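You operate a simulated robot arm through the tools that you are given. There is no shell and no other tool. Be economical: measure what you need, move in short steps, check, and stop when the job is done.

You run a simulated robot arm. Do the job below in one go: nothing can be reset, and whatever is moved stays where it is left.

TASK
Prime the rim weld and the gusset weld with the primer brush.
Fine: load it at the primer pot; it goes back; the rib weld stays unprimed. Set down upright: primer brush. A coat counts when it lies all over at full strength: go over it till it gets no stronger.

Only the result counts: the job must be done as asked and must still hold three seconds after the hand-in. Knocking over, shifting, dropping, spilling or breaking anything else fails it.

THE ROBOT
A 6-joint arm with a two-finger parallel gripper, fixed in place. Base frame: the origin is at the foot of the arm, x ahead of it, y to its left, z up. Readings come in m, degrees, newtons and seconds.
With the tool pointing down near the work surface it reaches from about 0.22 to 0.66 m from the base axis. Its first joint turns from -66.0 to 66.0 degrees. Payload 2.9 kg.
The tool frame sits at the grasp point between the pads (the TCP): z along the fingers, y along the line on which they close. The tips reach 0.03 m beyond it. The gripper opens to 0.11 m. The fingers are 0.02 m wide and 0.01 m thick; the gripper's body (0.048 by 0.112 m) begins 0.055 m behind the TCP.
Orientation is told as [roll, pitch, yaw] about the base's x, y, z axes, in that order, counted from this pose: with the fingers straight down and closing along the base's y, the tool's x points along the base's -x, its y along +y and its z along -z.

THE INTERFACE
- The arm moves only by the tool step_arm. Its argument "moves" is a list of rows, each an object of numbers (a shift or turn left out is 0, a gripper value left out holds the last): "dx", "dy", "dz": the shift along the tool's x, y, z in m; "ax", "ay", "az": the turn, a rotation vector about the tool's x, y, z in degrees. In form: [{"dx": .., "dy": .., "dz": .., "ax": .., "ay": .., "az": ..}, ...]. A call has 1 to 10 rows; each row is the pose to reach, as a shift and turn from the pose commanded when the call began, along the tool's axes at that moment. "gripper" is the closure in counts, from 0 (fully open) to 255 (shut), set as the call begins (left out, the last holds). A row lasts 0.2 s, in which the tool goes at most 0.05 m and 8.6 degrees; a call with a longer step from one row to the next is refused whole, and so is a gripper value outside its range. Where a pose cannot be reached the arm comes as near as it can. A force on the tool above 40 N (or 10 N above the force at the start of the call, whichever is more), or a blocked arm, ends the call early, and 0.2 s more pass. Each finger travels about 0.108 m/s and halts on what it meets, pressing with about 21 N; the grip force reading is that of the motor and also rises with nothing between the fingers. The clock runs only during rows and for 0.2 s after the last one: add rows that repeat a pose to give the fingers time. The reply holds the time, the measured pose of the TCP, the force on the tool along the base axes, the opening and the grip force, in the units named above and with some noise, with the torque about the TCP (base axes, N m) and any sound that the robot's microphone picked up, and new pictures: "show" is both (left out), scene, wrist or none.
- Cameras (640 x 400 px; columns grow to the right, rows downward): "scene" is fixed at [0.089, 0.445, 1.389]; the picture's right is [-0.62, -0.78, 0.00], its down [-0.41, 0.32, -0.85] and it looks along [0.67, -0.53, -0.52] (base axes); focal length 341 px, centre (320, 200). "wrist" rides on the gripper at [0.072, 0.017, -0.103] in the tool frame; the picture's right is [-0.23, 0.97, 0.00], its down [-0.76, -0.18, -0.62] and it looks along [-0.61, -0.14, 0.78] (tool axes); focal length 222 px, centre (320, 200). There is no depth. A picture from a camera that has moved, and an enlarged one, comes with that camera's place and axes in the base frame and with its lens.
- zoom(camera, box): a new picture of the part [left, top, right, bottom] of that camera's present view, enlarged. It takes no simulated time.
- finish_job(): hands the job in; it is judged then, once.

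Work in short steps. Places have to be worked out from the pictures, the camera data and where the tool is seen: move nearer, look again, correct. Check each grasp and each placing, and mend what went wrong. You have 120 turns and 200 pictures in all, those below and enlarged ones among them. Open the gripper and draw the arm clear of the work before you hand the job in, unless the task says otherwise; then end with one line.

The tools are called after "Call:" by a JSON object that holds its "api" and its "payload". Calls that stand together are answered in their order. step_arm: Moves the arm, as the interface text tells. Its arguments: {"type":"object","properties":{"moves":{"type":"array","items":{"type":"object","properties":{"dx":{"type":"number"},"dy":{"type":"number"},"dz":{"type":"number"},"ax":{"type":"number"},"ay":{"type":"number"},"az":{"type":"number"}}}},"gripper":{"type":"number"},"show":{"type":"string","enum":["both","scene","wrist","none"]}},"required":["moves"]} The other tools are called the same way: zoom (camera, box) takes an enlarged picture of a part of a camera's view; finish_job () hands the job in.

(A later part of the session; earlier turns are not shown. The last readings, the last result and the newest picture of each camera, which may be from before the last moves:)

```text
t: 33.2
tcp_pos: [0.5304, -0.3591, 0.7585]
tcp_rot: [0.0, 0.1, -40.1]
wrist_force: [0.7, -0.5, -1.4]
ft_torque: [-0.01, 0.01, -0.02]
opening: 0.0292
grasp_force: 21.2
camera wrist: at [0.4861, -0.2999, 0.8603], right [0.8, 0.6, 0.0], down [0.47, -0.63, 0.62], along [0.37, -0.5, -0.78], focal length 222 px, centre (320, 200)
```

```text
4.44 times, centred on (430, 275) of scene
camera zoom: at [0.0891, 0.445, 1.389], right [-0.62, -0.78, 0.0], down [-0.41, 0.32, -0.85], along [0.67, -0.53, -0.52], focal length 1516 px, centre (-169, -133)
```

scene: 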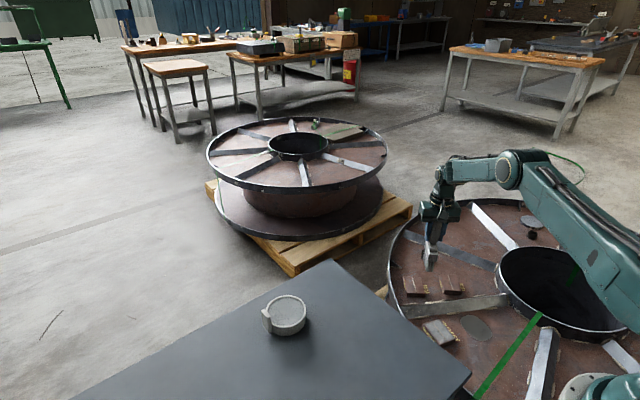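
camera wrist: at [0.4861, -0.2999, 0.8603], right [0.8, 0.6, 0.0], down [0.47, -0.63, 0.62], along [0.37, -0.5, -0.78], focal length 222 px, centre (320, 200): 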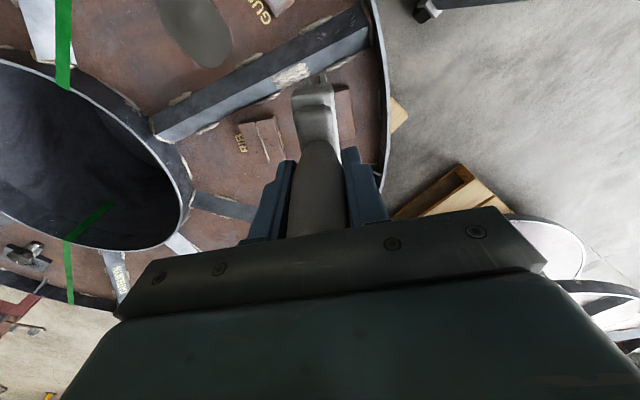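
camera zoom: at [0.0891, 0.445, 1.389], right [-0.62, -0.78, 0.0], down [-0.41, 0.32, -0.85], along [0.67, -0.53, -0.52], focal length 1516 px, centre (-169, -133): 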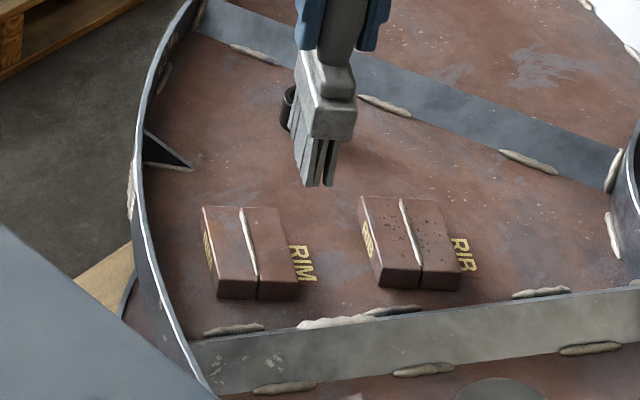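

Rim weld refines to mid ≈(0.585,-0.387), direction ≈-40.8°. I move above it at TCP z≈0.66, testing reach.

Call:
{"api": "step_arm", "payload": {"moves": [{"dx": -0.03, "dy": 0.007, "az": 0.7}, {"dx": -0.061, "dy": 0.014, "az": 0.7}, {"dx": -0.061, "dy": 0.014, "dz": 0.04, "az": 0.7}, {"dx": -0.061, "dy": 0.014, "dz": 0.08, "az": 0.7}, {"dx": -0.061, "dy": 0.014, "dz": 0.0985, "az": 0.7}, {"dx": -0.061, "dy": 0.014, "dz": 0.0985, "az": 0.7}]}}

Call:
{"api": "zoom", "payload": {"camera": "wrist", "box": [230, 0, 410, 160]}}

Call:
{"api": "zoom", "payload": {"camera": "scene", "box": [380, 230, 480, 320]}}

```text
t: 34.6
tcp_pos: [0.5467, -0.3628, 0.673]
tcp_rot: [-0.1, -0.1, -40.7]
wrist_force: [0.6, -1.0, -1.0]
ft_torque: [-0.02, 0.06, 0.0]
opening: 0.0293
grasp_force: 20.8
out of reach, approached as far as the arm can: row 2, 3, 4, 5, 6
camera wrist: at [0.503, -0.302, 0.7766], right [0.81, 0.59, 0.0], down [0.46, -0.63, 0.62], along [0.37, -0.5, -0.78], focal length 222 px, centre (320, 200)
```

scene: 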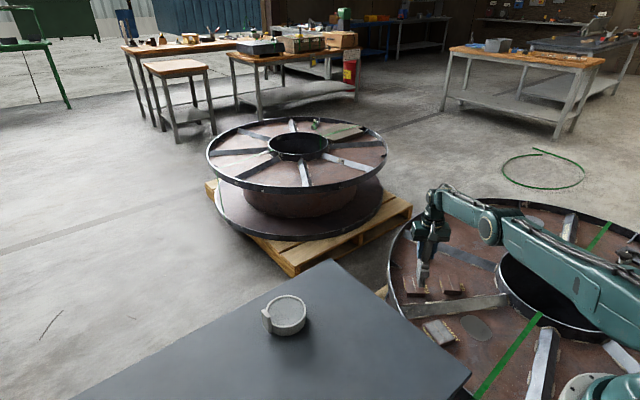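
wrist: 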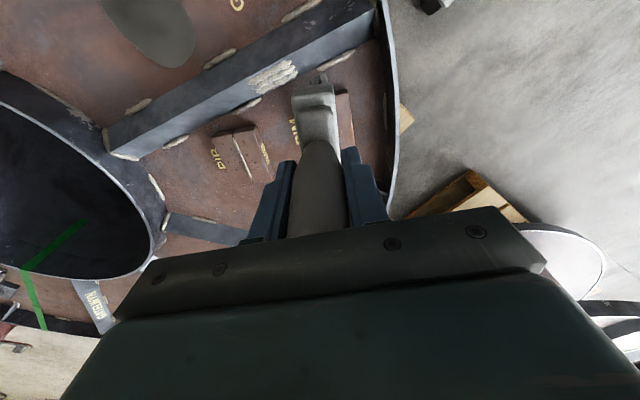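

```text
2.50 times, centred on (320, 80) of wrist
camera zoom: at [0.503, -0.302, 0.7766], right [0.81, 0.59, 0.0], down [0.46, -0.63, 0.62], along [0.37, -0.5, -0.78], focal length 555 px, centre (320, 500)
```

zoom: 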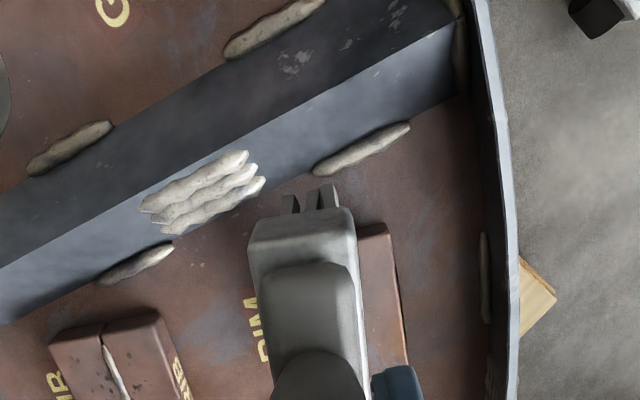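

```text
4.44 times, centred on (430, 275) of scene
camera zoom: at [0.089, 0.445, 1.389], right [-0.62, -0.78, 0.0], down [-0.41, 0.32, -0.85], along [0.67, -0.53, -0.52], focal length 1516 px, centre (-169, -133)
```

zoom: 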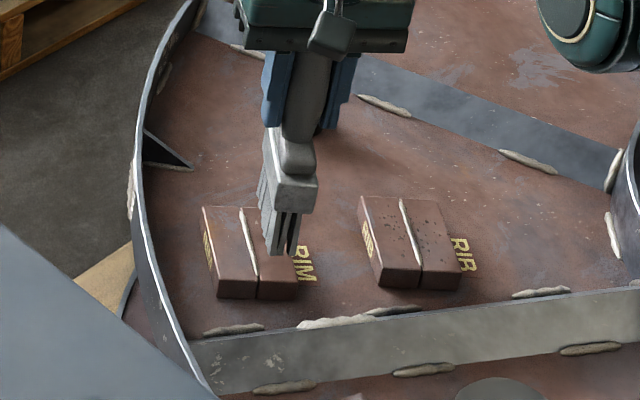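

The vertical tool stops at radius 0.656, so I need to tilt the brush outward. I first draw back and up, then yaw so the brush's long side lies across the weld.

Call:
{"api": "step_arm", "payload": {"moves": [{"dx": 0.02, "dz": -0.04}, {"dx": 0.05, "dz": -0.08}, {"dx": 0.09, "dz": -0.1}, {"dx": 0.11, "dz": -0.1}, {"dx": 0.11, "dz": -0.1}], "show": "none"}}

```text
t: 35.8
tcp_pos: [0.4627, -0.2904, 0.7737]
tcp_rot: [0.1, 0.0, -40.7]
wrist_force: [-0.3, -0.5, -1.7]
ft_torque: [0.0, -0.05, 0.0]
opening: 0.0293
grasp_force: 20.6
```

The command base is the actual pose. I yaw by -85° about the tool axis (to base yaw ≈ +44).

Call:
{"api": "step_arm", "payload": {"moves": [{"az": -8.5}, {"az": -17}, {"az": -25.5}, {"az": -34}, {"az": -42.5}, {"az": -51}, {"az": -59.5}, {"az": -68}, {"az": -76.5}, {"az": -85}], "show": "none"}}

Call:
{"api": "step_arm", "payload": {"moves": [{"az": -5}, {"az": -5}]}}

```text
t: 38.0
tcp_pos: [0.4622, -0.2905, 0.7738]
tcp_rot: [0.0, 0.0, 44.4]
wrist_force: [0.2, -0.1, -1.1]
ft_torque: [0.03, -0.01, 0.0]
opening: 0.029
grasp_force: 21.4
```

```text
t: 38.6
tcp_pos: [0.4638, -0.2898, 0.7733]
tcp_rot: [-0.1, 0.0, 49.4]
wrist_force: [0.2, -0.2, -0.6]
ft_torque: [0.02, 0.02, 0.02]
opening: 0.0293
grasp_force: 21.3
camera wrist: at [0.4029, -0.3336, 0.8769], right [-0.59, 0.81, 0.0], down [0.63, 0.46, 0.62], along [0.5, 0.37, -0.78], focal length 222 px, centre (320, 200)
```

scene: 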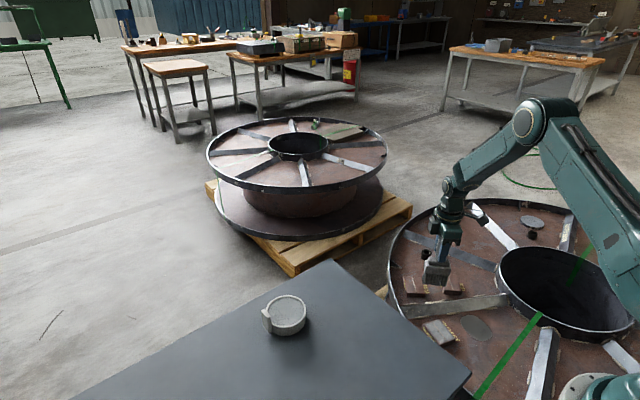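
wrist: 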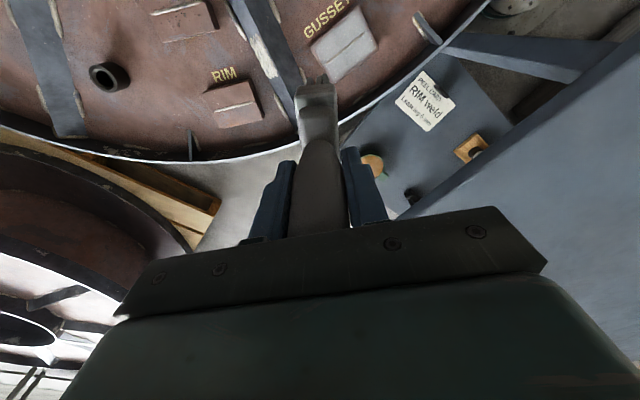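

From this side the RIM block is well seen. I tilt 20° outward (ax=+20) while advancing along the weld direction at a safe height.

Call:
{"api": "step_arm", "payload": {"moves": [{"ax": 7}, {"ax": 14}, {"ax": 20}, {"ax": 20, "dx": -0.002, "dy": -0.04, "dz": 0.0}, {"ax": 20, "dx": -0.004, "dy": -0.08, "dz": 0.02}, {"ax": 20, "dx": -0.0055, "dy": -0.119, "dz": 0.05}, {"ax": 20, "dx": -0.0055, "dy": -0.119, "dz": 0.05}]}}

Call:
{"api": "zoom", "payload": {"camera": "wrist", "box": [230, 0, 410, 160]}}

Call:
{"api": "zoom", "payload": {"camera": "scene", "box": [380, 220, 480, 310]}}

```text
t: 40.2
tcp_pos: [0.5562, -0.3619, 0.724]
tcp_rot: [-20.0, 0.1, 49.3]
wrist_force: [-0.2, 0.8, -1.0]
ft_torque: [0.07, 0.04, 0.01]
opening: 0.0293
grasp_force: 21.5
camera wrist: at [0.4711, -0.3841, 0.8135], right [-0.55, 0.77, -0.33], down [0.46, 0.61, 0.65], along [0.7, 0.2, -0.69], focal length 222 px, centre (320, 200)
```

scene: 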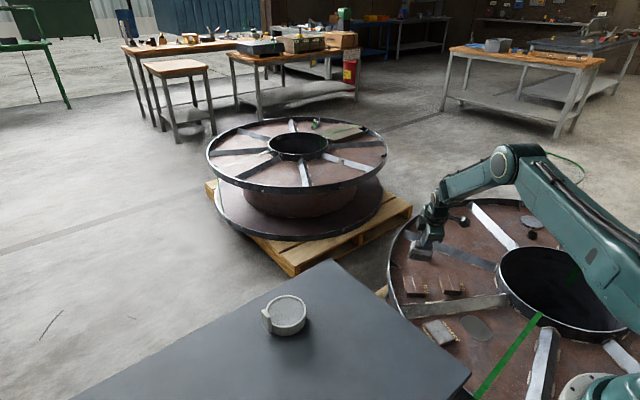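
wrist: 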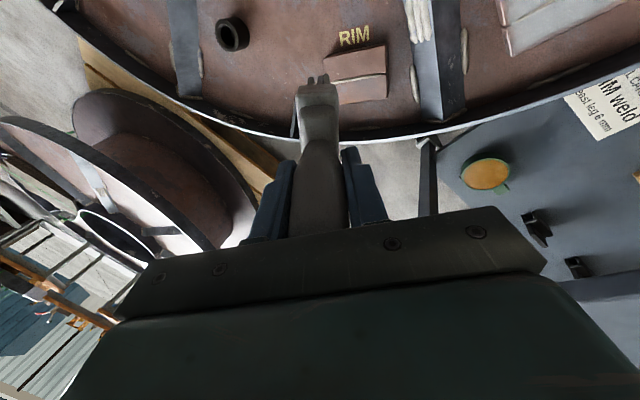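

```text
2.50 times, centred on (320, 80) of wrist
camera zoom: at [0.4711, -0.3841, 0.8135], right [-0.55, 0.77, -0.33], down [0.46, 0.61, 0.65], along [0.7, 0.2, -0.69], focal length 555 px, centre (320, 500)
```

zoom: 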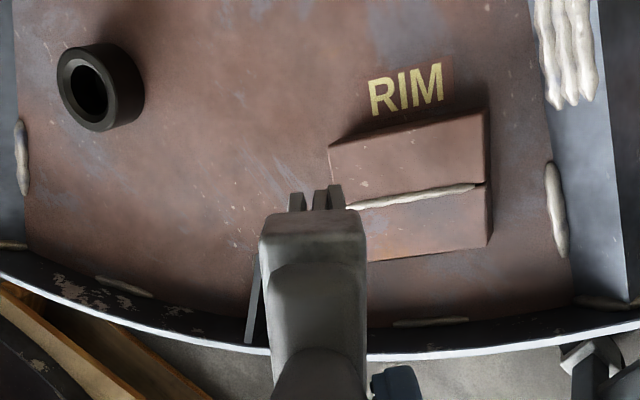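

```text
4.44 times, centred on (430, 265) of scene
camera zoom: at [0.0891, 0.445, 1.389], right [-0.62, -0.78, 0.0], down [-0.41, 0.32, -0.85], along [0.67, -0.53, -0.52], focal length 1516 px, centre (-169, -89)
```

zoom: 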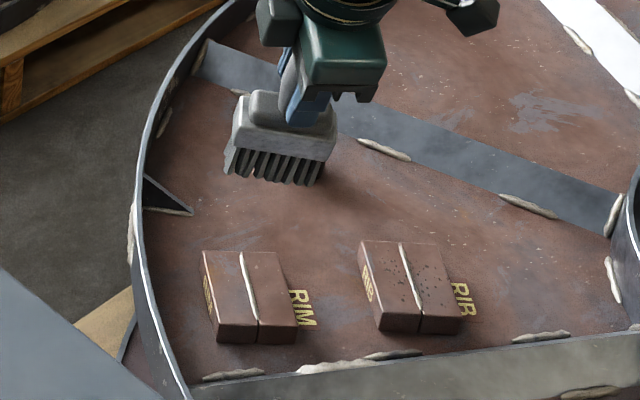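

The weld's ends confirm: (0.556,-0.363) to (0.611,-0.4105), with the brush over its middle. I descend vertically to just above contact.

Call:
{"api": "step_arm", "payload": {"moves": [{"dy": 0.0137, "dz": 0.0376}, {"dy": 0.0274, "dz": 0.0752}, {"dy": 0.0349, "dz": 0.0959}, {"dy": 0.0383, "dz": 0.1052}, {"dy": 0.0383, "dz": 0.1052}]}}

Call:
{"api": "zoom", "payload": {"camera": "scene", "box": [390, 250, 460, 310]}}

Call:
{"api": "zoom", "payload": {"camera": "wrist", "box": [230, 0, 410, 160]}}

```text
t: 41.4
tcp_pos: [0.5561, -0.3625, 0.6117]
tcp_rot: [-20.0, 0.0, 49.3]
wrist_force: [-1.0, 0.4, -1.3]
ft_torque: [0.01, 0.03, 0.0]
opening: 0.0289
grasp_force: 21.0
camera wrist: at [0.4704, -0.385, 0.7027], right [-0.55, 0.77, -0.33], down [0.46, 0.61, 0.65], along [0.7, 0.2, -0.69], focal length 222 px, centre (320, 200)
```

scene: 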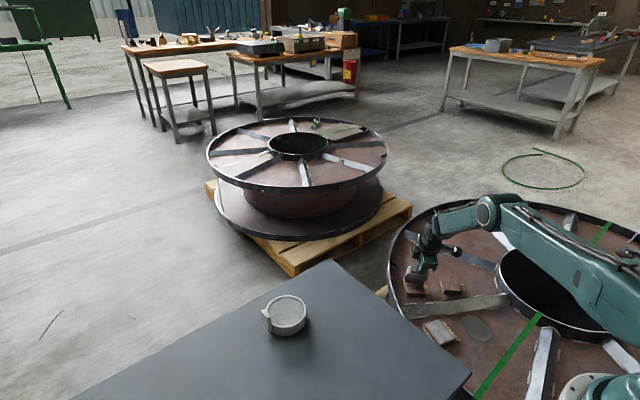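
wrist: 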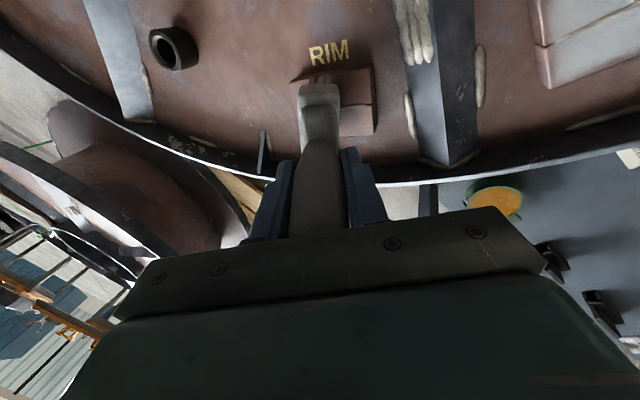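

```text
6.67 times, centred on (425, 280) of scene
camera zoom: at [0.089, 0.445, 1.389], right [-0.62, -0.78, 0.0], down [-0.41, 0.32, -0.85], along [0.67, -0.53, -0.52], focal length 2274 px, centre (-380, -333)
```

zoom: 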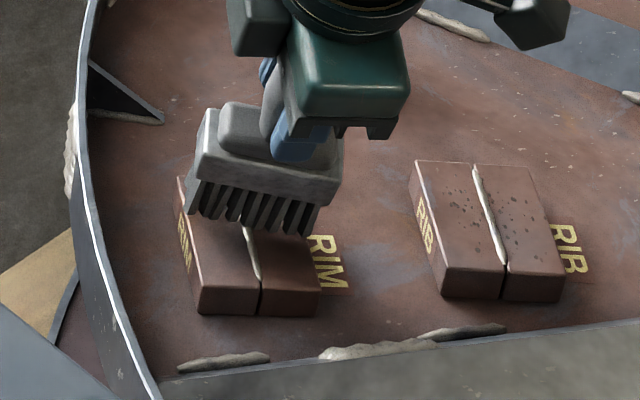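

```text
2.50 times, centred on (320, 80) of wrist
camera zoom: at [0.4704, -0.385, 0.7027], right [-0.55, 0.77, -0.33], down [0.46, 0.61, 0.65], along [0.7, 0.2, -0.69], focal length 555 px, centre (320, 500)
```

zoom: 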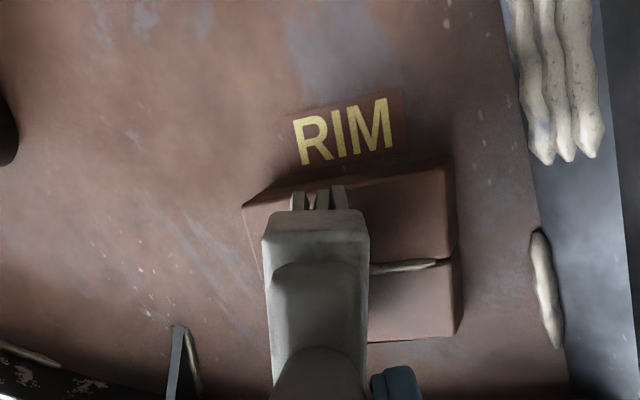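

Well aligned over the block. I step down to feel contact.

Call:
{"api": "step_arm", "payload": {"moves": [{"dy": 0.001, "dz": 0.0028}, {"dy": 0.0017, "dz": 0.0047}, {"dy": 0.0021, "dz": 0.0056}, {"dy": 0.0021, "dz": 0.0056}], "show": "none"}}

```text
t: 42.4
tcp_pos: [0.5578, -0.363, 0.6084]
tcp_rot: [-20.4, -0.2, 49.4]
wrist_force: [6.9, 0.7, 16.0]
ft_torque: [-0.68, -0.73, 0.24]
opening: 0.0292
grasp_force: 20.5
```

Contact at ~16 N. I ease 1.5 mm and stroke outward 38 mm and inward 36 mm along the weld.

Call:
{"api": "step_arm", "payload": {"moves": [{"dz": -0.0014, "dy": -0.0005}, {"dz": 0.003, "dy": -0.0127}, {"dz": 0.0075, "dy": -0.0249}, {"dz": 0.0116, "dy": -0.0362}, {"dz": 0.0075, "dy": -0.0249}, {"dz": 0.003, "dy": -0.0127}, {"dz": -0.0014, "dy": -0.0005}, {"dz": -0.0058, "dy": 0.0117}, {"dz": -0.0103, "dy": 0.0239}, {"dz": -0.0137, "dy": 0.0333}], "show": "none"}}

Call:
{"api": "zoom", "payload": {"camera": "scene", "box": [390, 250, 460, 310]}}

```text
t: 44.6
tcp_pos: [0.5294, -0.3399, 0.6085]
tcp_rot: [-20.0, 0.0, 49.3]
wrist_force: [0.2, -0.2, -1.1]
ft_torque: [0.02, 0.0, 0.05]
opening: 0.0278
grasp_force: 21.1
out of reach, approached as far as the arm can: row 4
```

```text
6.67 times, centred on (425, 280) of scene
camera zoom: at [0.0891, 0.445, 1.389], right [-0.62, -0.78, 0.0], down [-0.41, 0.32, -0.85], along [0.67, -0.53, -0.52], focal length 2274 px, centre (-380, -333)
```

zoom: 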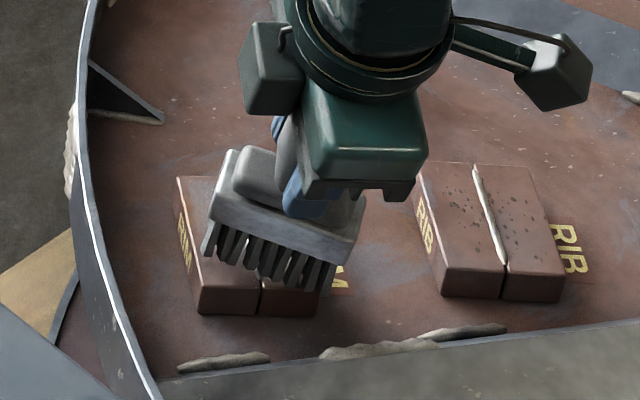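

The grip opening changed slightly and no coat is visible. I lift clear and inspect brush and block.

Call:
{"api": "step_arm", "payload": {"moves": [{"dz": -0.0376, "dy": -0.0137}, {"dz": -0.0752, "dy": -0.0274}, {"dz": -0.0902, "dy": 0.0}, {"dz": -0.0902, "dy": 0.03}, {"dz": -0.0902, "dy": 0.03}]}}

Call:
{"api": "zoom", "payload": {"camera": "scene", "box": [390, 250, 460, 310]}}

Call:
{"api": "zoom", "payload": {"camera": "scene", "box": [400, 200, 480, 280]}}

Call:
{"api": "zoom", "payload": {"camera": "wrist", "box": [230, 40, 410, 240]}}

```text
t: 45.8
tcp_pos: [0.4833, -0.3031, 0.6813]
tcp_rot: [-20.0, 0.0, 49.3]
wrist_force: [0.2, 0.7, -1.7]
ft_torque: [0.04, 0.02, -0.03]
opening: 0.0276
grasp_force: 20.6
camera wrist: at [0.398, -0.3229, 0.773], right [-0.55, 0.77, -0.33], down [0.46, 0.61, 0.65], along [0.7, 0.2, -0.69], focal length 222 px, centre (320, 200)
```

scene: 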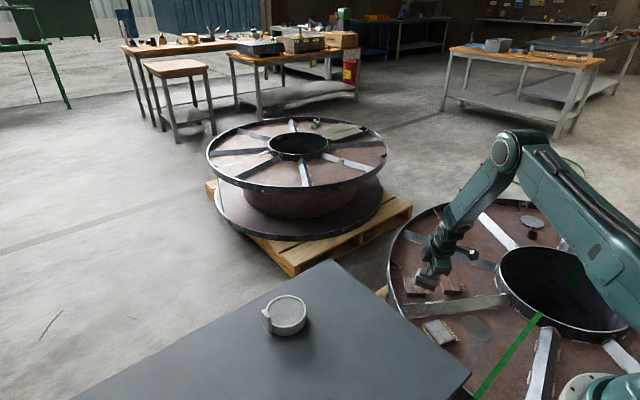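
wrist: 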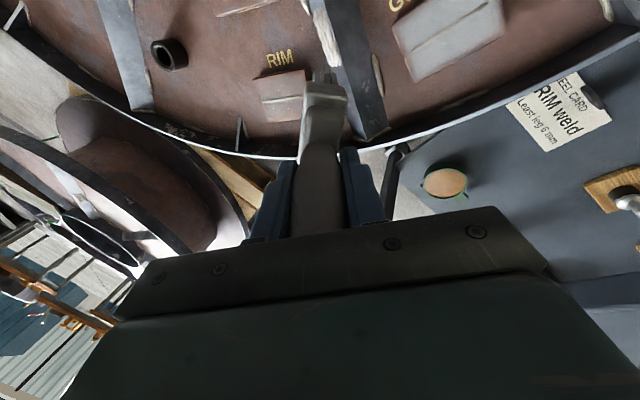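

```text
6.67 times, centred on (425, 280) of scene
camera zoom: at [0.089, 0.445, 1.389], right [-0.62, -0.78, 0.0], down [-0.41, 0.32, -0.85], along [0.67, -0.53, -0.52], focal length 2274 px, centre (-380, -333)
```

zoom: 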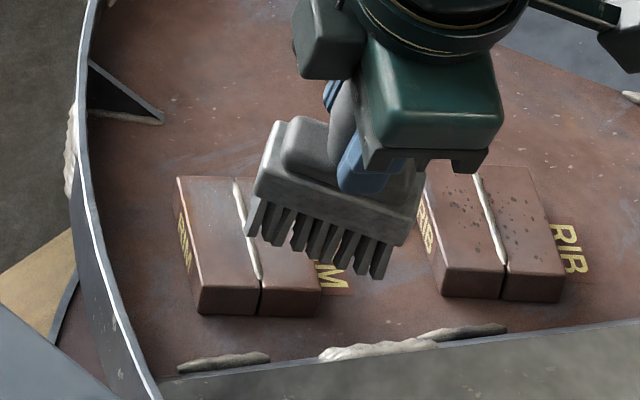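

```text
5.00 times, centred on (440, 240) of scene
camera zoom: at [0.089, 0.445, 1.389], right [-0.62, -0.78, 0.0], down [-0.41, 0.32, -0.85], along [0.67, -0.53, -0.52], focal length 1705 px, centre (-280, 0)
```

zoom: 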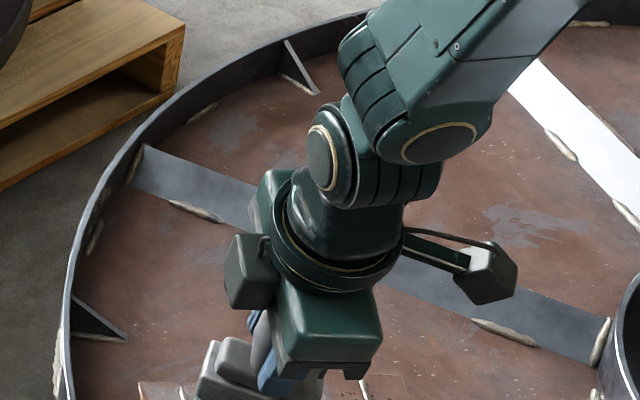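

```text
2.00 times, centred on (320, 140) of wrist
camera zoom: at [0.398, -0.3229, 0.773], right [-0.55, 0.77, -0.33], down [0.46, 0.61, 0.65], along [0.7, 0.2, -0.69], focal length 444 px, centre (320, 320)
```

zoom: 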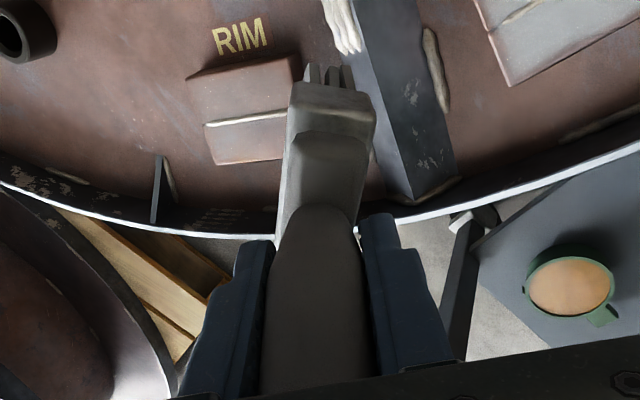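

A faint coat started, but drag rocked the brush about 6° in the grip (tips inward). I compensate with 10° more tool tilt and stroke with lighter contact, mostly pulling inward. First I move just above the outer part of the weld.

Call:
{"api": "step_arm", "payload": {"moves": [{"ax": 5, "dy": -0.01, "dz": 0.0}, {"ax": 10, "dx": -0.001, "dy": -0.051, "dz": 0.0187}, {"ax": 10, "dx": -0.0018, "dy": -0.1029, "dz": 0.0374}, {"ax": 10, "dx": -0.0018, "dy": -0.093, "dz": 0.065}, {"ax": 10, "dx": -0.0018, "dy": -0.082, "dz": 0.0947}, {"ax": 10, "dx": -0.0018, "dy": -0.082, "dz": 0.0947}]}}

Call:
{"api": "zoom", "payload": {"camera": "scene", "box": [390, 250, 460, 310]}}

Call:
{"api": "zoom", "payload": {"camera": "wrist", "box": [230, 0, 410, 160]}}

```text
refused: row 3 steps farther than a row can; nothing moved
```

```text
6.67 times, centred on (425, 280) of scene
camera zoom: at [0.089, 0.445, 1.389], right [-0.62, -0.78, 0.0], down [-0.41, 0.32, -0.85], along [0.67, -0.53, -0.52], focal length 2274 px, centre (-380, -333)
```

zoom: 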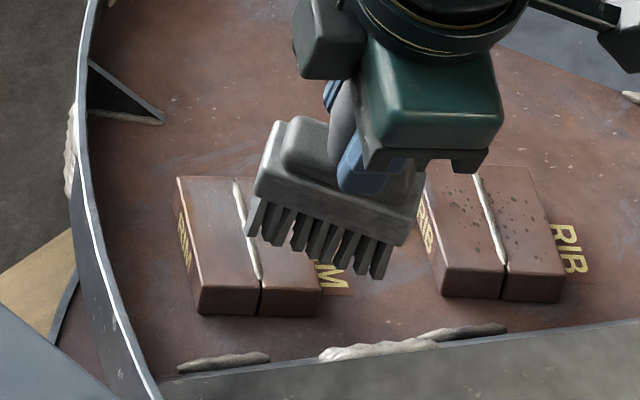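

```text
2.50 times, centred on (320, 80) of wrist
camera zoom: at [0.398, -0.3229, 0.773], right [-0.55, 0.77, -0.33], down [0.46, 0.61, 0.65], along [0.7, 0.2, -0.69], focal length 555 px, centre (320, 500)
```

zoom: 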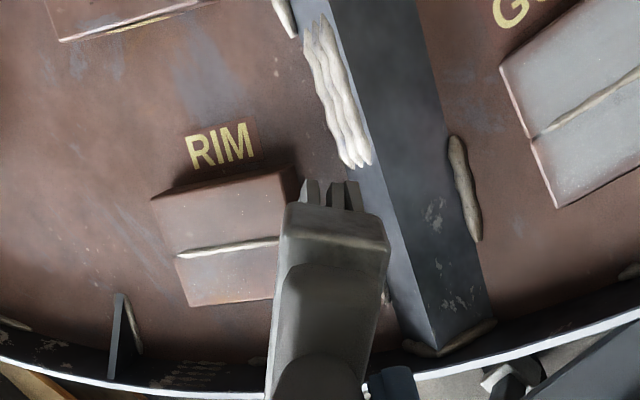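

Refused for a long step; I resend with shorter ones.

Call:
{"api": "step_arm", "payload": {"moves": [{"ax": 5, "dy": -0.01}, {"ax": 10, "dx": -0.001, "dy": -0.045, "dz": 0.016}, {"ax": 10, "dx": -0.0018, "dy": -0.075, "dz": 0.027}, {"ax": 10, "dx": -0.0018, "dy": -0.1029, "dz": 0.0374}, {"ax": 10, "dx": -0.0018, "dy": -0.093, "dz": 0.065}, {"ax": 10, "dx": -0.0018, "dy": -0.082, "dz": 0.0947}, {"ax": 10, "dx": -0.0018, "dy": -0.082, "dz": 0.0947}], "show": "none"}}

Call:
{"api": "zoom", "payload": {"camera": "scene", "box": [390, 250, 460, 310]}}

Call:
{"api": "zoom", "payload": {"camera": "wrist", "box": [230, 0, 410, 160]}}

```text
t: 47.4
tcp_pos: [0.5692, -0.3721, 0.6217]
tcp_rot: [-30.0, -0.1, 49.3]
wrist_force: [0.7, 0.4, -1.3]
ft_torque: [0.01, 0.03, 0.04]
opening: 0.0277
grasp_force: 21.2
```

```text
6.67 times, centred on (425, 280) of scene
camera zoom: at [0.089, 0.445, 1.389], right [-0.62, -0.78, 0.0], down [-0.41, 0.32, -0.85], along [0.67, -0.53, -0.52], focal length 2274 px, centre (-380, -333)
```

zoom: 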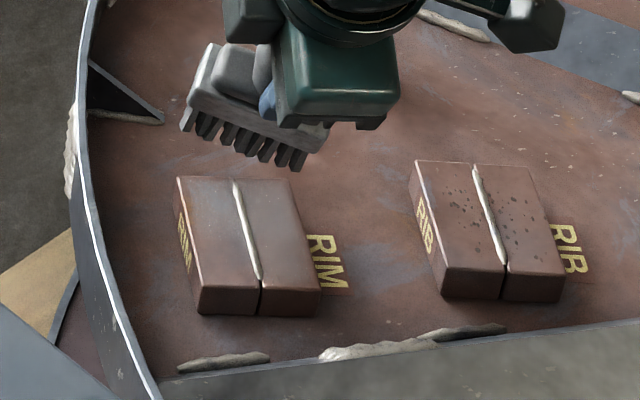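

```text
2.50 times, centred on (320, 80) of wrist
camera zoom: at [0.4721, -0.3828, 0.7018], right [-0.49, 0.72, -0.49], down [0.38, 0.68, 0.63], along [0.79, 0.13, -0.61], focal length 555 px, centre (320, 500)
```

zoom: 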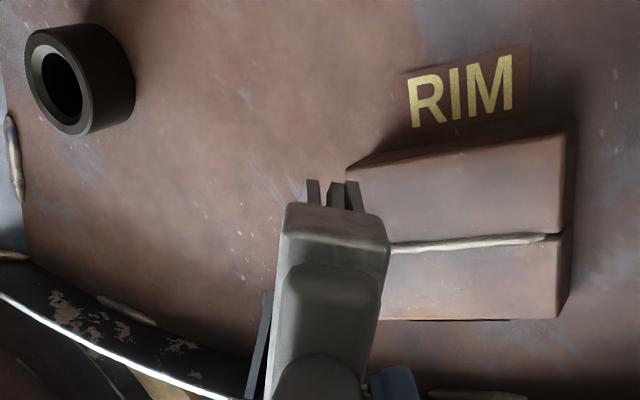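

The tips sit over the outer end (s≈70 mm), as computed. I shift 6 mm inward and step down to feel contact.

Call:
{"api": "step_arm", "payload": {"moves": [{"dy": 0.0052, "dz": -0.003}, {"dy": 0.0092, "dz": 0.0039}, {"dy": 0.0112, "dz": 0.0074}, {"dy": 0.0112, "dz": 0.0074}], "show": "none"}}

```text
t: 48.4
tcp_pos: [0.565, -0.3669, 0.6093]
tcp_rot: [-30.0, 0.0, 49.2]
wrist_force: [-0.4, 0.3, -0.5]
ft_torque: [0.03, 0.04, 0.01]
opening: 0.0276
grasp_force: 20.6
```

Call:
{"api": "step_arm", "payload": {"moves": [{"dy": 0.001, "dz": 0.0017}, {"dy": 0.0015, "dz": 0.0026}, {"dy": 0.002, "dz": 0.0035}, {"dy": 0.002, "dz": 0.0035}], "show": "none"}}

```text
t: 49.4
tcp_pos: [0.563, -0.3683, 0.6053]
tcp_rot: [-30.0, 0.0, 49.4]
wrist_force: [0.3, 0.4, -0.4]
ft_torque: [0.06, 0.05, -0.05]
opening: 0.0278
grasp_force: 20.8
```

Call:
{"api": "step_arm", "payload": {"moves": [{"dy": 0.0005, "dz": 0.0009}, {"dy": 0.001, "dz": 0.0017}, {"dy": 0.0015, "dz": 0.0026}, {"dy": 0.0015, "dz": 0.0026}], "show": "none"}}

Call:
{"api": "zoom", "payload": {"camera": "scene", "box": [390, 250, 460, 310]}}

```text
t: 50.4
tcp_pos: [0.564, -0.3669, 0.6025]
tcp_rot: [-30.0, 0.0, 49.3]
wrist_force: [-0.2, 1.3, 1.9]
ft_torque: [-0.05, 0.06, -0.02]
opening: 0.0278
grasp_force: 21.1
```

```text
6.67 times, centred on (425, 280) of scene
camera zoom: at [0.089, 0.445, 1.389], right [-0.62, -0.78, 0.0], down [-0.41, 0.32, -0.85], along [0.67, -0.53, -0.52], focal length 2274 px, centre (-380, -333)
```

zoom: 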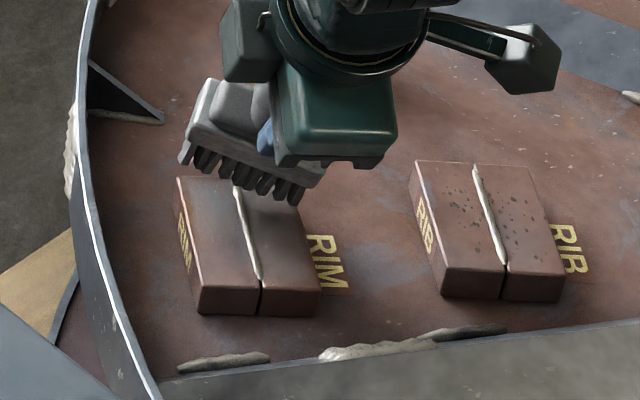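

Light contact (~3 N). I pull inward along the bead for 60 mm at constant height.

Call:
{"api": "step_arm", "payload": {"moves": [{"dy": 0.0069, "dz": -0.004}, {"dy": 0.0139, "dz": -0.008}, {"dy": 0.0208, "dz": -0.012}, {"dy": 0.0277, "dz": -0.016}, {"dy": 0.0346, "dz": -0.02}, {"dy": 0.0416, "dz": -0.024}, {"dy": 0.0485, "dz": -0.028}, {"dy": 0.052, "dz": -0.03}], "show": "none"}}

Call:
{"api": "zoom", "payload": {"camera": "scene", "box": [390, 250, 460, 310]}}

```text
t: 52.2
tcp_pos: [0.5176, -0.3271, 0.6014]
tcp_rot: [-29.9, 0.0, 49.3]
wrist_force: [0.2, 0.5, -0.5]
ft_torque: [0.02, 0.0, 0.01]
opening: 0.0276
grasp_force: 21.2
```

```text
6.67 times, centred on (425, 280) of scene
camera zoom: at [0.089, 0.445, 1.389], right [-0.62, -0.78, 0.0], down [-0.41, 0.32, -0.85], along [0.67, -0.53, -0.52], focal length 2274 px, centre (-380, -333)
```

zoom: 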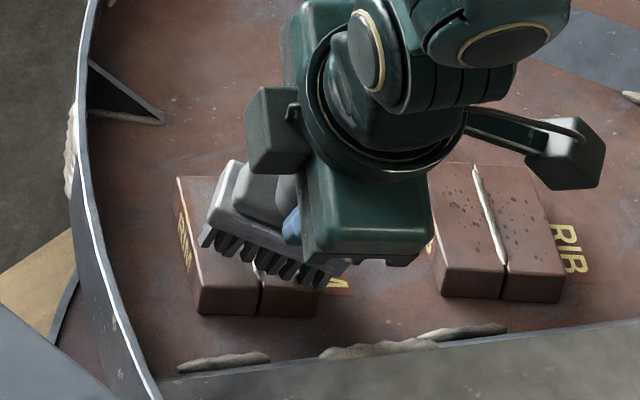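

Edge contact gives almost no coat. Better: regrasp with the tool tilted about the finger-closing axis, so the brush itself stays vertical and flat on the weld. First I test, well above, whether a 35° tool tilt reaches TCP radius 0.72.

Call:
{"api": "step_arm", "payload": {"moves": [{"dz": -0.035, "dy": -0.02}, {"dz": -0.0693, "dy": -0.04, "ax": 5}, {"dz": -0.055, "dy": -0.064, "ax": 5}, {"dz": -0.0407, "dy": -0.0887, "ax": 5}, {"dz": -0.0264, "dy": -0.1134, "ax": 5}, {"dz": -0.0143, "dy": -0.1353, "ax": 5}, {"dz": -0.0143, "dy": -0.1353, "ax": 5}], "show": "scene"}}

Call:
{"api": "zoom", "payload": {"camera": "scene", "box": [390, 250, 460, 310]}}

```text
t: 53.8
tcp_pos: [0.6015, -0.4009, 0.6838]
tcp_rot: [-35.0, 0.0, 49.4]
wrist_force: [0.0, -1.2, -1.2]
ft_torque: [0.03, 0.05, -0.01]
opening: 0.0276
grasp_force: 21.4
```

scene: 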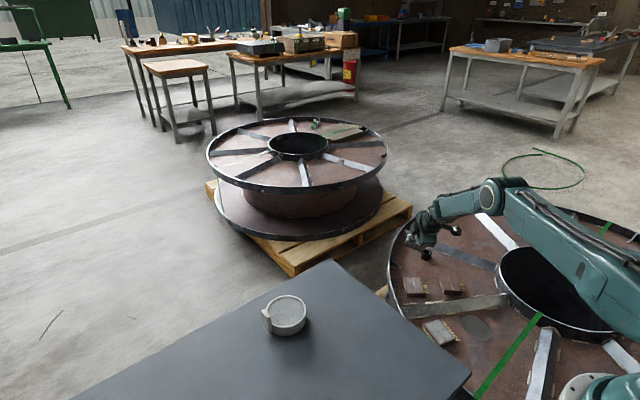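

```text
6.67 times, centred on (425, 280) of scene
camera zoom: at [0.0891, 0.445, 1.389], right [-0.62, -0.78, 0.0], down [-0.41, 0.32, -0.85], along [0.67, -0.53, -0.52], focal length 2274 px, centre (-380, -333)
```

zoom: 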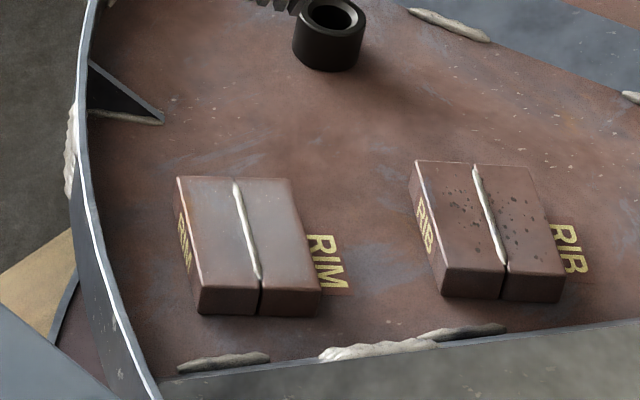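

The reach works at 35°, and this view shows that each stroke does strengthen the rim coat. So I simply continue strokes at 30°, starting nearer the outer end and with a slightly lower height.

Call:
{"api": "step_arm", "payload": {"moves": [{"dz": -0.0199, "dy": 0.0283, "ax": -5}, {"dz": 0.01, "dy": 0.048, "ax": -5}, {"dz": 0.03, "dy": 0.062, "ax": -5}, {"dz": 0.041, "dy": 0.0709, "ax": -5}, {"dz": 0.041, "dy": 0.0709, "ax": -5}], "show": "none"}}

Call:
{"api": "step_arm", "payload": {"moves": [{"dy": 0.002, "dz": 0.0035}, {"dy": 0.0034, "dz": 0.0059}, {"dy": 0.0037, "dz": 0.0065}, {"dy": 0.0037, "dz": 0.0065}], "show": "none"}}

```text
t: 55.0
tcp_pos: [0.576, -0.3782, 0.6092]
tcp_rot: [-29.9, 0.1, 49.4]
wrist_force: [-0.6, -0.3, -1.3]
ft_torque: [-0.01, 0.0, 0.02]
opening: 0.0274
grasp_force: 21.2
```

```text
t: 56.0
tcp_pos: [0.5766, -0.3785, 0.6023]
tcp_rot: [-30.2, 0.0, 49.3]
wrist_force: [-3.2, 1.9, 11.2]
ft_torque: [-0.38, 0.21, -0.09]
opening: 0.0277
grasp_force: 21.2
```

Contact at 11 N at the outer end. I pull inward 72 mm at that height.

Call:
{"api": "step_arm", "payload": {"moves": [{"dy": 0.0069, "dz": -0.004}, {"dy": 0.0139, "dz": -0.008}, {"dy": 0.0208, "dz": -0.012}, {"dy": 0.0277, "dz": -0.016}, {"dy": 0.0346, "dz": -0.02}, {"dy": 0.0416, "dz": -0.024}, {"dy": 0.0485, "dz": -0.028}, {"dy": 0.0554, "dz": -0.032}, {"dy": 0.0624, "dz": -0.036}], "show": "none"}}

Call:
{"api": "step_arm", "payload": {"moves": [{"dy": -0.0069, "dz": 0.004}, {"dy": -0.0139, "dz": 0.008}, {"dy": -0.0208, "dz": 0.012}, {"dy": -0.0277, "dz": 0.016}, {"dy": -0.0346, "dz": 0.02}, {"dy": -0.0416, "dz": 0.024}, {"dy": -0.0485, "dz": 0.028}, {"dy": -0.0554, "dz": 0.032}, {"dy": -0.0624, "dz": 0.036}], "show": "none"}}

Call:
{"api": "zoom", "payload": {"camera": "scene", "box": [390, 250, 460, 310]}}

```text
t: 58.0
tcp_pos: [0.5213, -0.3285, 0.6006]
tcp_rot: [-30.1, 0.0, 49.3]
wrist_force: [3.9, -2.3, 12.1]
ft_torque: [-0.97, -0.57, 0.18]
opening: 0.0277
grasp_force: 21.0
```

```text
t: 60.0
tcp_pos: [0.5757, -0.3775, 0.6007]
tcp_rot: [-30.0, -0.1, 49.3]
wrist_force: [-4.7, 3.1, 14.3]
ft_torque: [-0.37, 0.34, -0.17]
opening: 0.0278
grasp_force: 20.8
```

```text
6.67 times, centred on (425, 280) of scene
camera zoom: at [0.0887, 0.4452, 1.3889], right [-0.62, -0.78, 0.0], down [-0.41, 0.32, -0.85], along [0.67, -0.53, -0.52], focal length 2274 px, centre (-380, -333)
```

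zoom: 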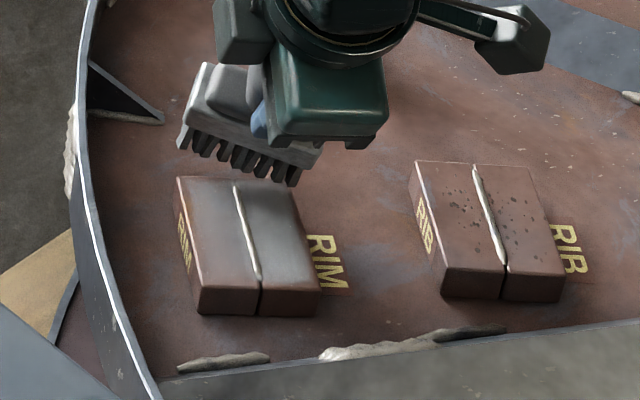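

The coat is getting stronger with no further slip. Two more stroke pairs, reaching 6 mm farther inward.

Call:
{"api": "step_arm", "payload": {"moves": [{"dy": 0.0078, "dz": -0.0045}, {"dy": 0.0156, "dz": -0.009}, {"dy": 0.0234, "dz": -0.0135}, {"dy": 0.0312, "dz": -0.018}, {"dy": 0.039, "dz": -0.0225}, {"dy": 0.0468, "dz": -0.027}, {"dy": 0.0546, "dz": -0.0315}, {"dy": 0.0624, "dz": -0.036}, {"dy": 0.0676, "dz": -0.039}], "show": "none"}}

Call:
{"api": "step_arm", "payload": {"moves": [{"dy": -0.0052, "dz": 0.003}, {"dy": -0.013, "dz": 0.0075}, {"dy": -0.0208, "dz": 0.012}, {"dy": -0.0286, "dz": 0.0165}, {"dy": -0.0364, "dz": 0.021}, {"dy": -0.0442, "dz": 0.0255}, {"dy": -0.052, "dz": 0.03}, {"dy": -0.0598, "dz": 0.0345}, {"dy": -0.0676, "dz": 0.039}], "show": "none"}}

Call:
{"api": "zoom", "payload": {"camera": "scene", "box": [390, 250, 460, 310]}}

```text
t: 62.0
tcp_pos: [0.5135, -0.3251, 0.5977]
tcp_rot: [-29.6, 0.0, 49.3]
wrist_force: [-0.4, 0.2, -0.9]
ft_torque: [0.0, 0.04, -0.02]
opening: 0.0277
grasp_force: 20.9
```

```text
t: 62.5
tcp_pos: [0.5192, -0.3279, 0.5998]
tcp_rot: [-29.2, 0.1, 49.3]
wrist_force: [-10.1, 8.8, 17.5]
ft_torque: [0.24, 0.95, -0.27]
opening: 0.028
grasp_force: 21.0
stopped in row 2: the force on the tool passed its limit at 52 N (the readings are from after the stop); the commanded pose is now the measured one
```

```text
6.67 times, centred on (425, 280) of scene
camera zoom: at [0.0886, 0.4453, 1.3889], right [-0.62, -0.78, 0.0], down [-0.41, 0.32, -0.85], along [0.67, -0.53, -0.52], focal length 2274 px, centre (-380, -333)
```

zoom: 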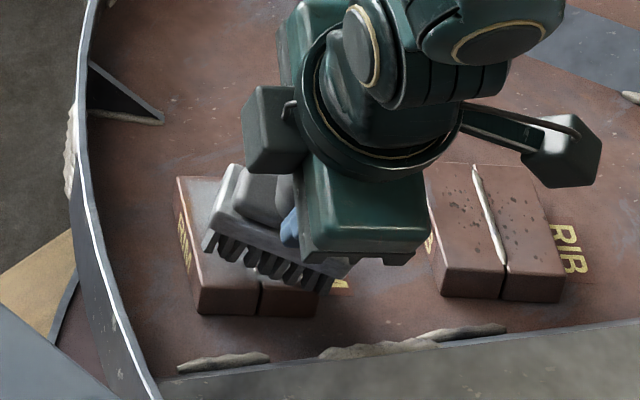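

The brush fell off the inner edge and bumped it; the block has not moved. I lift up and inspect.

Call:
{"api": "step_arm", "payload": {"moves": [{"dz": -0.009, "dy": -0.005}, {"dz": -0.035, "dy": -0.02}, {"dz": -0.06, "dy": -0.005}, {"dz": -0.085, "dy": 0.02}, {"dz": -0.085, "dy": 0.02}], "show": "none"}}

Call:
{"api": "zoom", "payload": {"camera": "scene", "box": [390, 250, 460, 310]}}

Call:
{"api": "zoom", "payload": {"camera": "wrist", "box": [200, 40, 440, 240]}}

```text
t: 63.7
tcp_pos: [0.4726, -0.2906, 0.6629]
tcp_rot: [-29.2, 0.2, 49.2]
wrist_force: [0.1, 1.8, -1.6]
ft_torque: [0.06, 0.0, 0.0]
opening: 0.0275
grasp_force: 21.4
```

```text
6.67 times, centred on (425, 280) of scene
camera zoom: at [0.089, 0.445, 1.389], right [-0.62, -0.78, 0.0], down [-0.41, 0.32, -0.85], along [0.67, -0.53, -0.52], focal length 2274 px, centre (-380, -333)
```

zoom: 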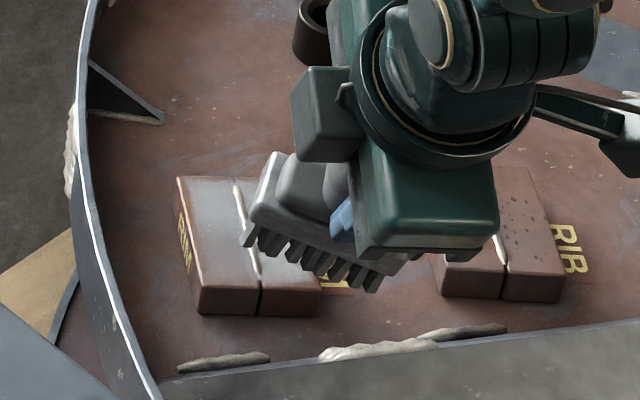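

```text
2.00 times, centred on (320, 140) of wrist
camera zoom: at [0.3775, -0.3017, 0.7444], right [-0.5, 0.73, -0.48], down [0.38, 0.68, 0.63], along [0.78, 0.13, -0.61], focal length 444 px, centre (320, 320)
```

zoom: 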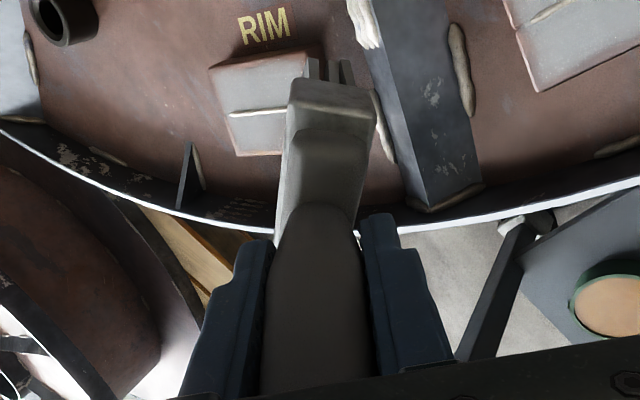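

The outer part is well coated. I move the arm further aside to see the inner end.

Call:
{"api": "step_arm", "payload": {"moves": [{"dz": -0.03, "dy": 0.03}, {"dz": -0.05, "dy": 0.07}, {"dz": -0.05, "dy": 0.1}, {"dz": -0.05, "dy": 0.1}], "show": "none"}}

Call:
{"api": "zoom", "payload": {"camera": "scene", "box": [400, 264, 442, 302]}}

Call:
{"api": "zoom", "payload": {"camera": "scene", "box": [420, 304, 470, 352]}}

```text
t: 64.7
tcp_pos: [0.3893, -0.2169, 0.6575]
tcp_rot: [-29.3, 0.1, 49.2]
wrist_force: [-0.6, 0.1, -2.7]
ft_torque: [0.04, 0.04, 0.0]
opening: 0.0279
grasp_force: 20.1
```

```text
10.53 times, centred on (421, 283) of scene
camera zoom: at [0.089, 0.445, 1.389], right [-0.62, -0.78, 0.0], down [-0.41, 0.32, -0.85], along [0.67, -0.53, -0.52], focal length 3590 px, centre (-743, -674)
```

zoom: 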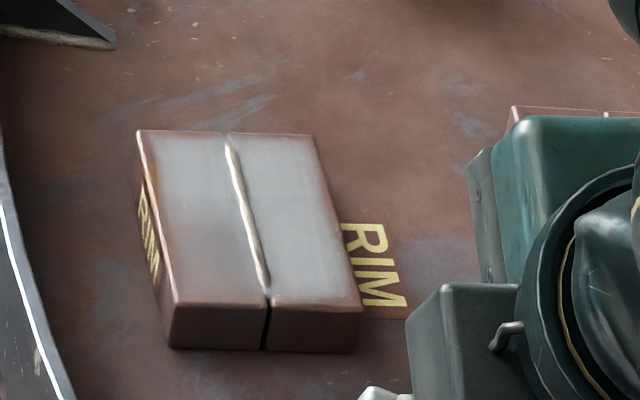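

```text
8.33 times, centred on (445, 328) of scene
camera zoom: at [0.089, 0.445, 1.389], right [-0.62, -0.78, 0.0], down [-0.41, 0.32, -0.85], along [0.67, -0.53, -0.52], focal length 2842 px, centre (-722, -867)
```

zoom: 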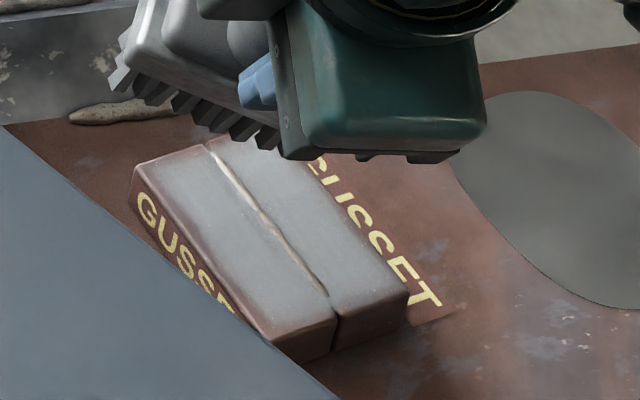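

The brush was also spun ~22° about its handle by the drag, which explains the weaker left/inner corner. I counter-rotate the tool (az −22) while returning above the middle of the rim weld.

Call:
{"api": "step_arm", "payload": {"moves": [{"az": -8, "dy": -0.04, "dz": 0.0224}, {"az": -16, "dy": -0.0785, "dz": 0.044}, {"az": -22, "dy": -0.1177, "dz": 0.066}, {"az": -22, "dx": 0.0024, "dy": -0.157, "dz": 0.088}, {"az": -22, "dx": 0.0024, "dy": -0.1805, "dz": 0.1012}, {"az": -22, "dx": 0.0024, "dy": -0.1583, "dz": 0.1409}, {"az": -22, "dx": 0.0024, "dy": -0.1583, "dz": 0.1409}], "show": "none"}}

Call:
{"api": "zoom", "payload": {"camera": "scene", "box": [390, 250, 460, 310]}}

Call:
{"api": "zoom", "payload": {"camera": "wrist", "box": [230, 0, 410, 160]}}

```text
t: 66.3
tcp_pos: [0.5453, -0.3532, 0.6108]
tcp_rot: [-27.4, 10.6, 68.8]
wrist_force: [-1.4, 0.1, -0.8]
ft_torque: [0.05, 0.04, 0.01]
opening: 0.0277
grasp_force: 20.7
```

```text
6.67 times, centred on (425, 280) of scene
camera zoom: at [0.0891, 0.445, 1.389], right [-0.62, -0.78, 0.0], down [-0.41, 0.32, -0.85], along [0.67, -0.53, -0.52], focal length 2274 px, centre (-380, -333)
```

zoom: 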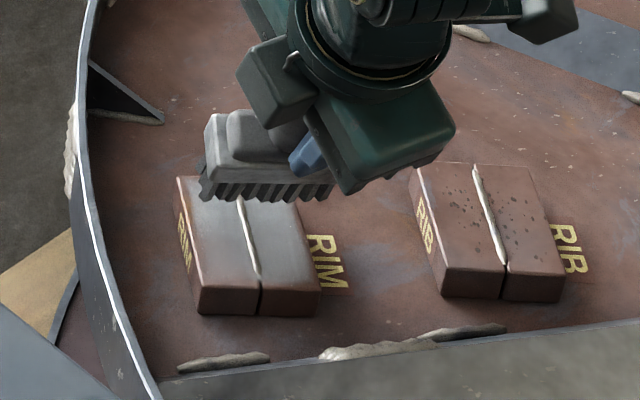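

```text
2.50 times, centred on (320, 80) of wrist
camera zoom: at [0.4665, -0.3828, 0.7075], right [-0.76, 0.44, -0.48], down [0.19, 0.85, 0.48], along [0.63, 0.27, -0.73], focal length 555 px, centre (320, 500)
```

zoom: 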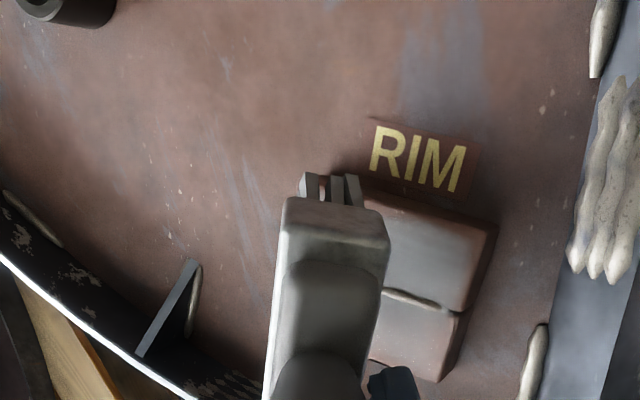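

Now the brush is parallel to the block's end edge. I step down to feel contact.

Call:
{"api": "step_arm", "payload": {"moves": [{"dx": -0.0011, "dy": 0.0028, "dz": 0.0052}, {"dx": -0.0017, "dy": 0.0042, "dz": 0.0078}, {"dx": -0.0022, "dy": 0.0056, "dz": 0.0104}, {"dx": -0.0022, "dy": 0.0056, "dz": 0.0104}], "show": "none"}}

```text
t: 67.3
tcp_pos: [0.5447, -0.3535, 0.6001]
tcp_rot: [-27.5, 10.6, 68.8]
wrist_force: [-0.1, -0.2, -1.1]
ft_torque: [0.01, 0.03, -0.01]
opening: 0.0278
grasp_force: 21.9
```

Call:
{"api": "step_arm", "payload": {"moves": [{"dx": -0.0003, "dy": 0.0007, "dz": 0.0013}, {"dx": -0.0006, "dy": 0.0014, "dz": 0.0026}, {"dx": -0.0008, "dy": 0.0019, "dz": 0.0035}, {"dx": -0.0008, "dy": 0.0019, "dz": 0.0035}], "show": "none"}}

```text
t: 68.3
tcp_pos: [0.5461, -0.3543, 0.5964]
tcp_rot: [-27.6, 10.7, 68.7]
wrist_force: [-2.1, 1.0, 9.8]
ft_torque: [0.0, -0.27, 0.04]
opening: 0.0275
grasp_force: 21.0
```

About 10 N contact. I do repeated short strokes on the inner half.

Call:
{"api": "step_arm", "payload": {"moves": [{"dx": -0.0029, "dy": 0.0072, "dz": -0.0048}, {"dx": -0.0058, "dy": 0.0144, "dz": -0.0093}, {"dx": -0.0087, "dy": 0.0216, "dz": -0.0138}, {"dx": -0.0058, "dy": 0.0144, "dz": -0.0093}, {"dx": -0.0029, "dy": 0.0072, "dz": -0.0048}, {"dx": 0, "dy": 0, "dz": -0.0003}, {"dx": -0.0029, "dy": 0.0072, "dz": -0.0048}, {"dx": -0.0058, "dy": 0.0144, "dz": -0.0093}, {"dx": -0.0087, "dy": 0.0216, "dz": -0.0138}], "show": "none"}}

Call:
{"api": "zoom", "payload": {"camera": "scene", "box": [390, 250, 460, 310]}}

```text
t: 70.3
tcp_pos: [0.5238, -0.3354, 0.5974]
tcp_rot: [-27.6, 10.5, 68.7]
wrist_force: [2.2, -2.4, 7.0]
ft_torque: [-0.34, -0.7, -0.13]
opening: 0.0277
grasp_force: 20.8
```

```text
6.67 times, centred on (425, 280) of scene
camera zoom: at [0.0889, 0.445, 1.389], right [-0.62, -0.78, 0.0], down [-0.41, 0.32, -0.85], along [0.67, -0.53, -0.52], focal length 2274 px, centre (-380, -333)
```

zoom: 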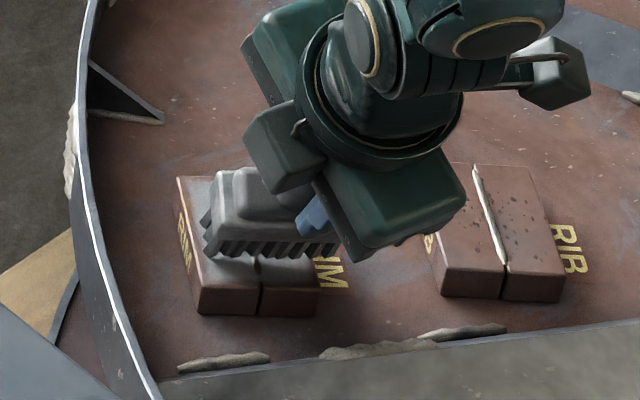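

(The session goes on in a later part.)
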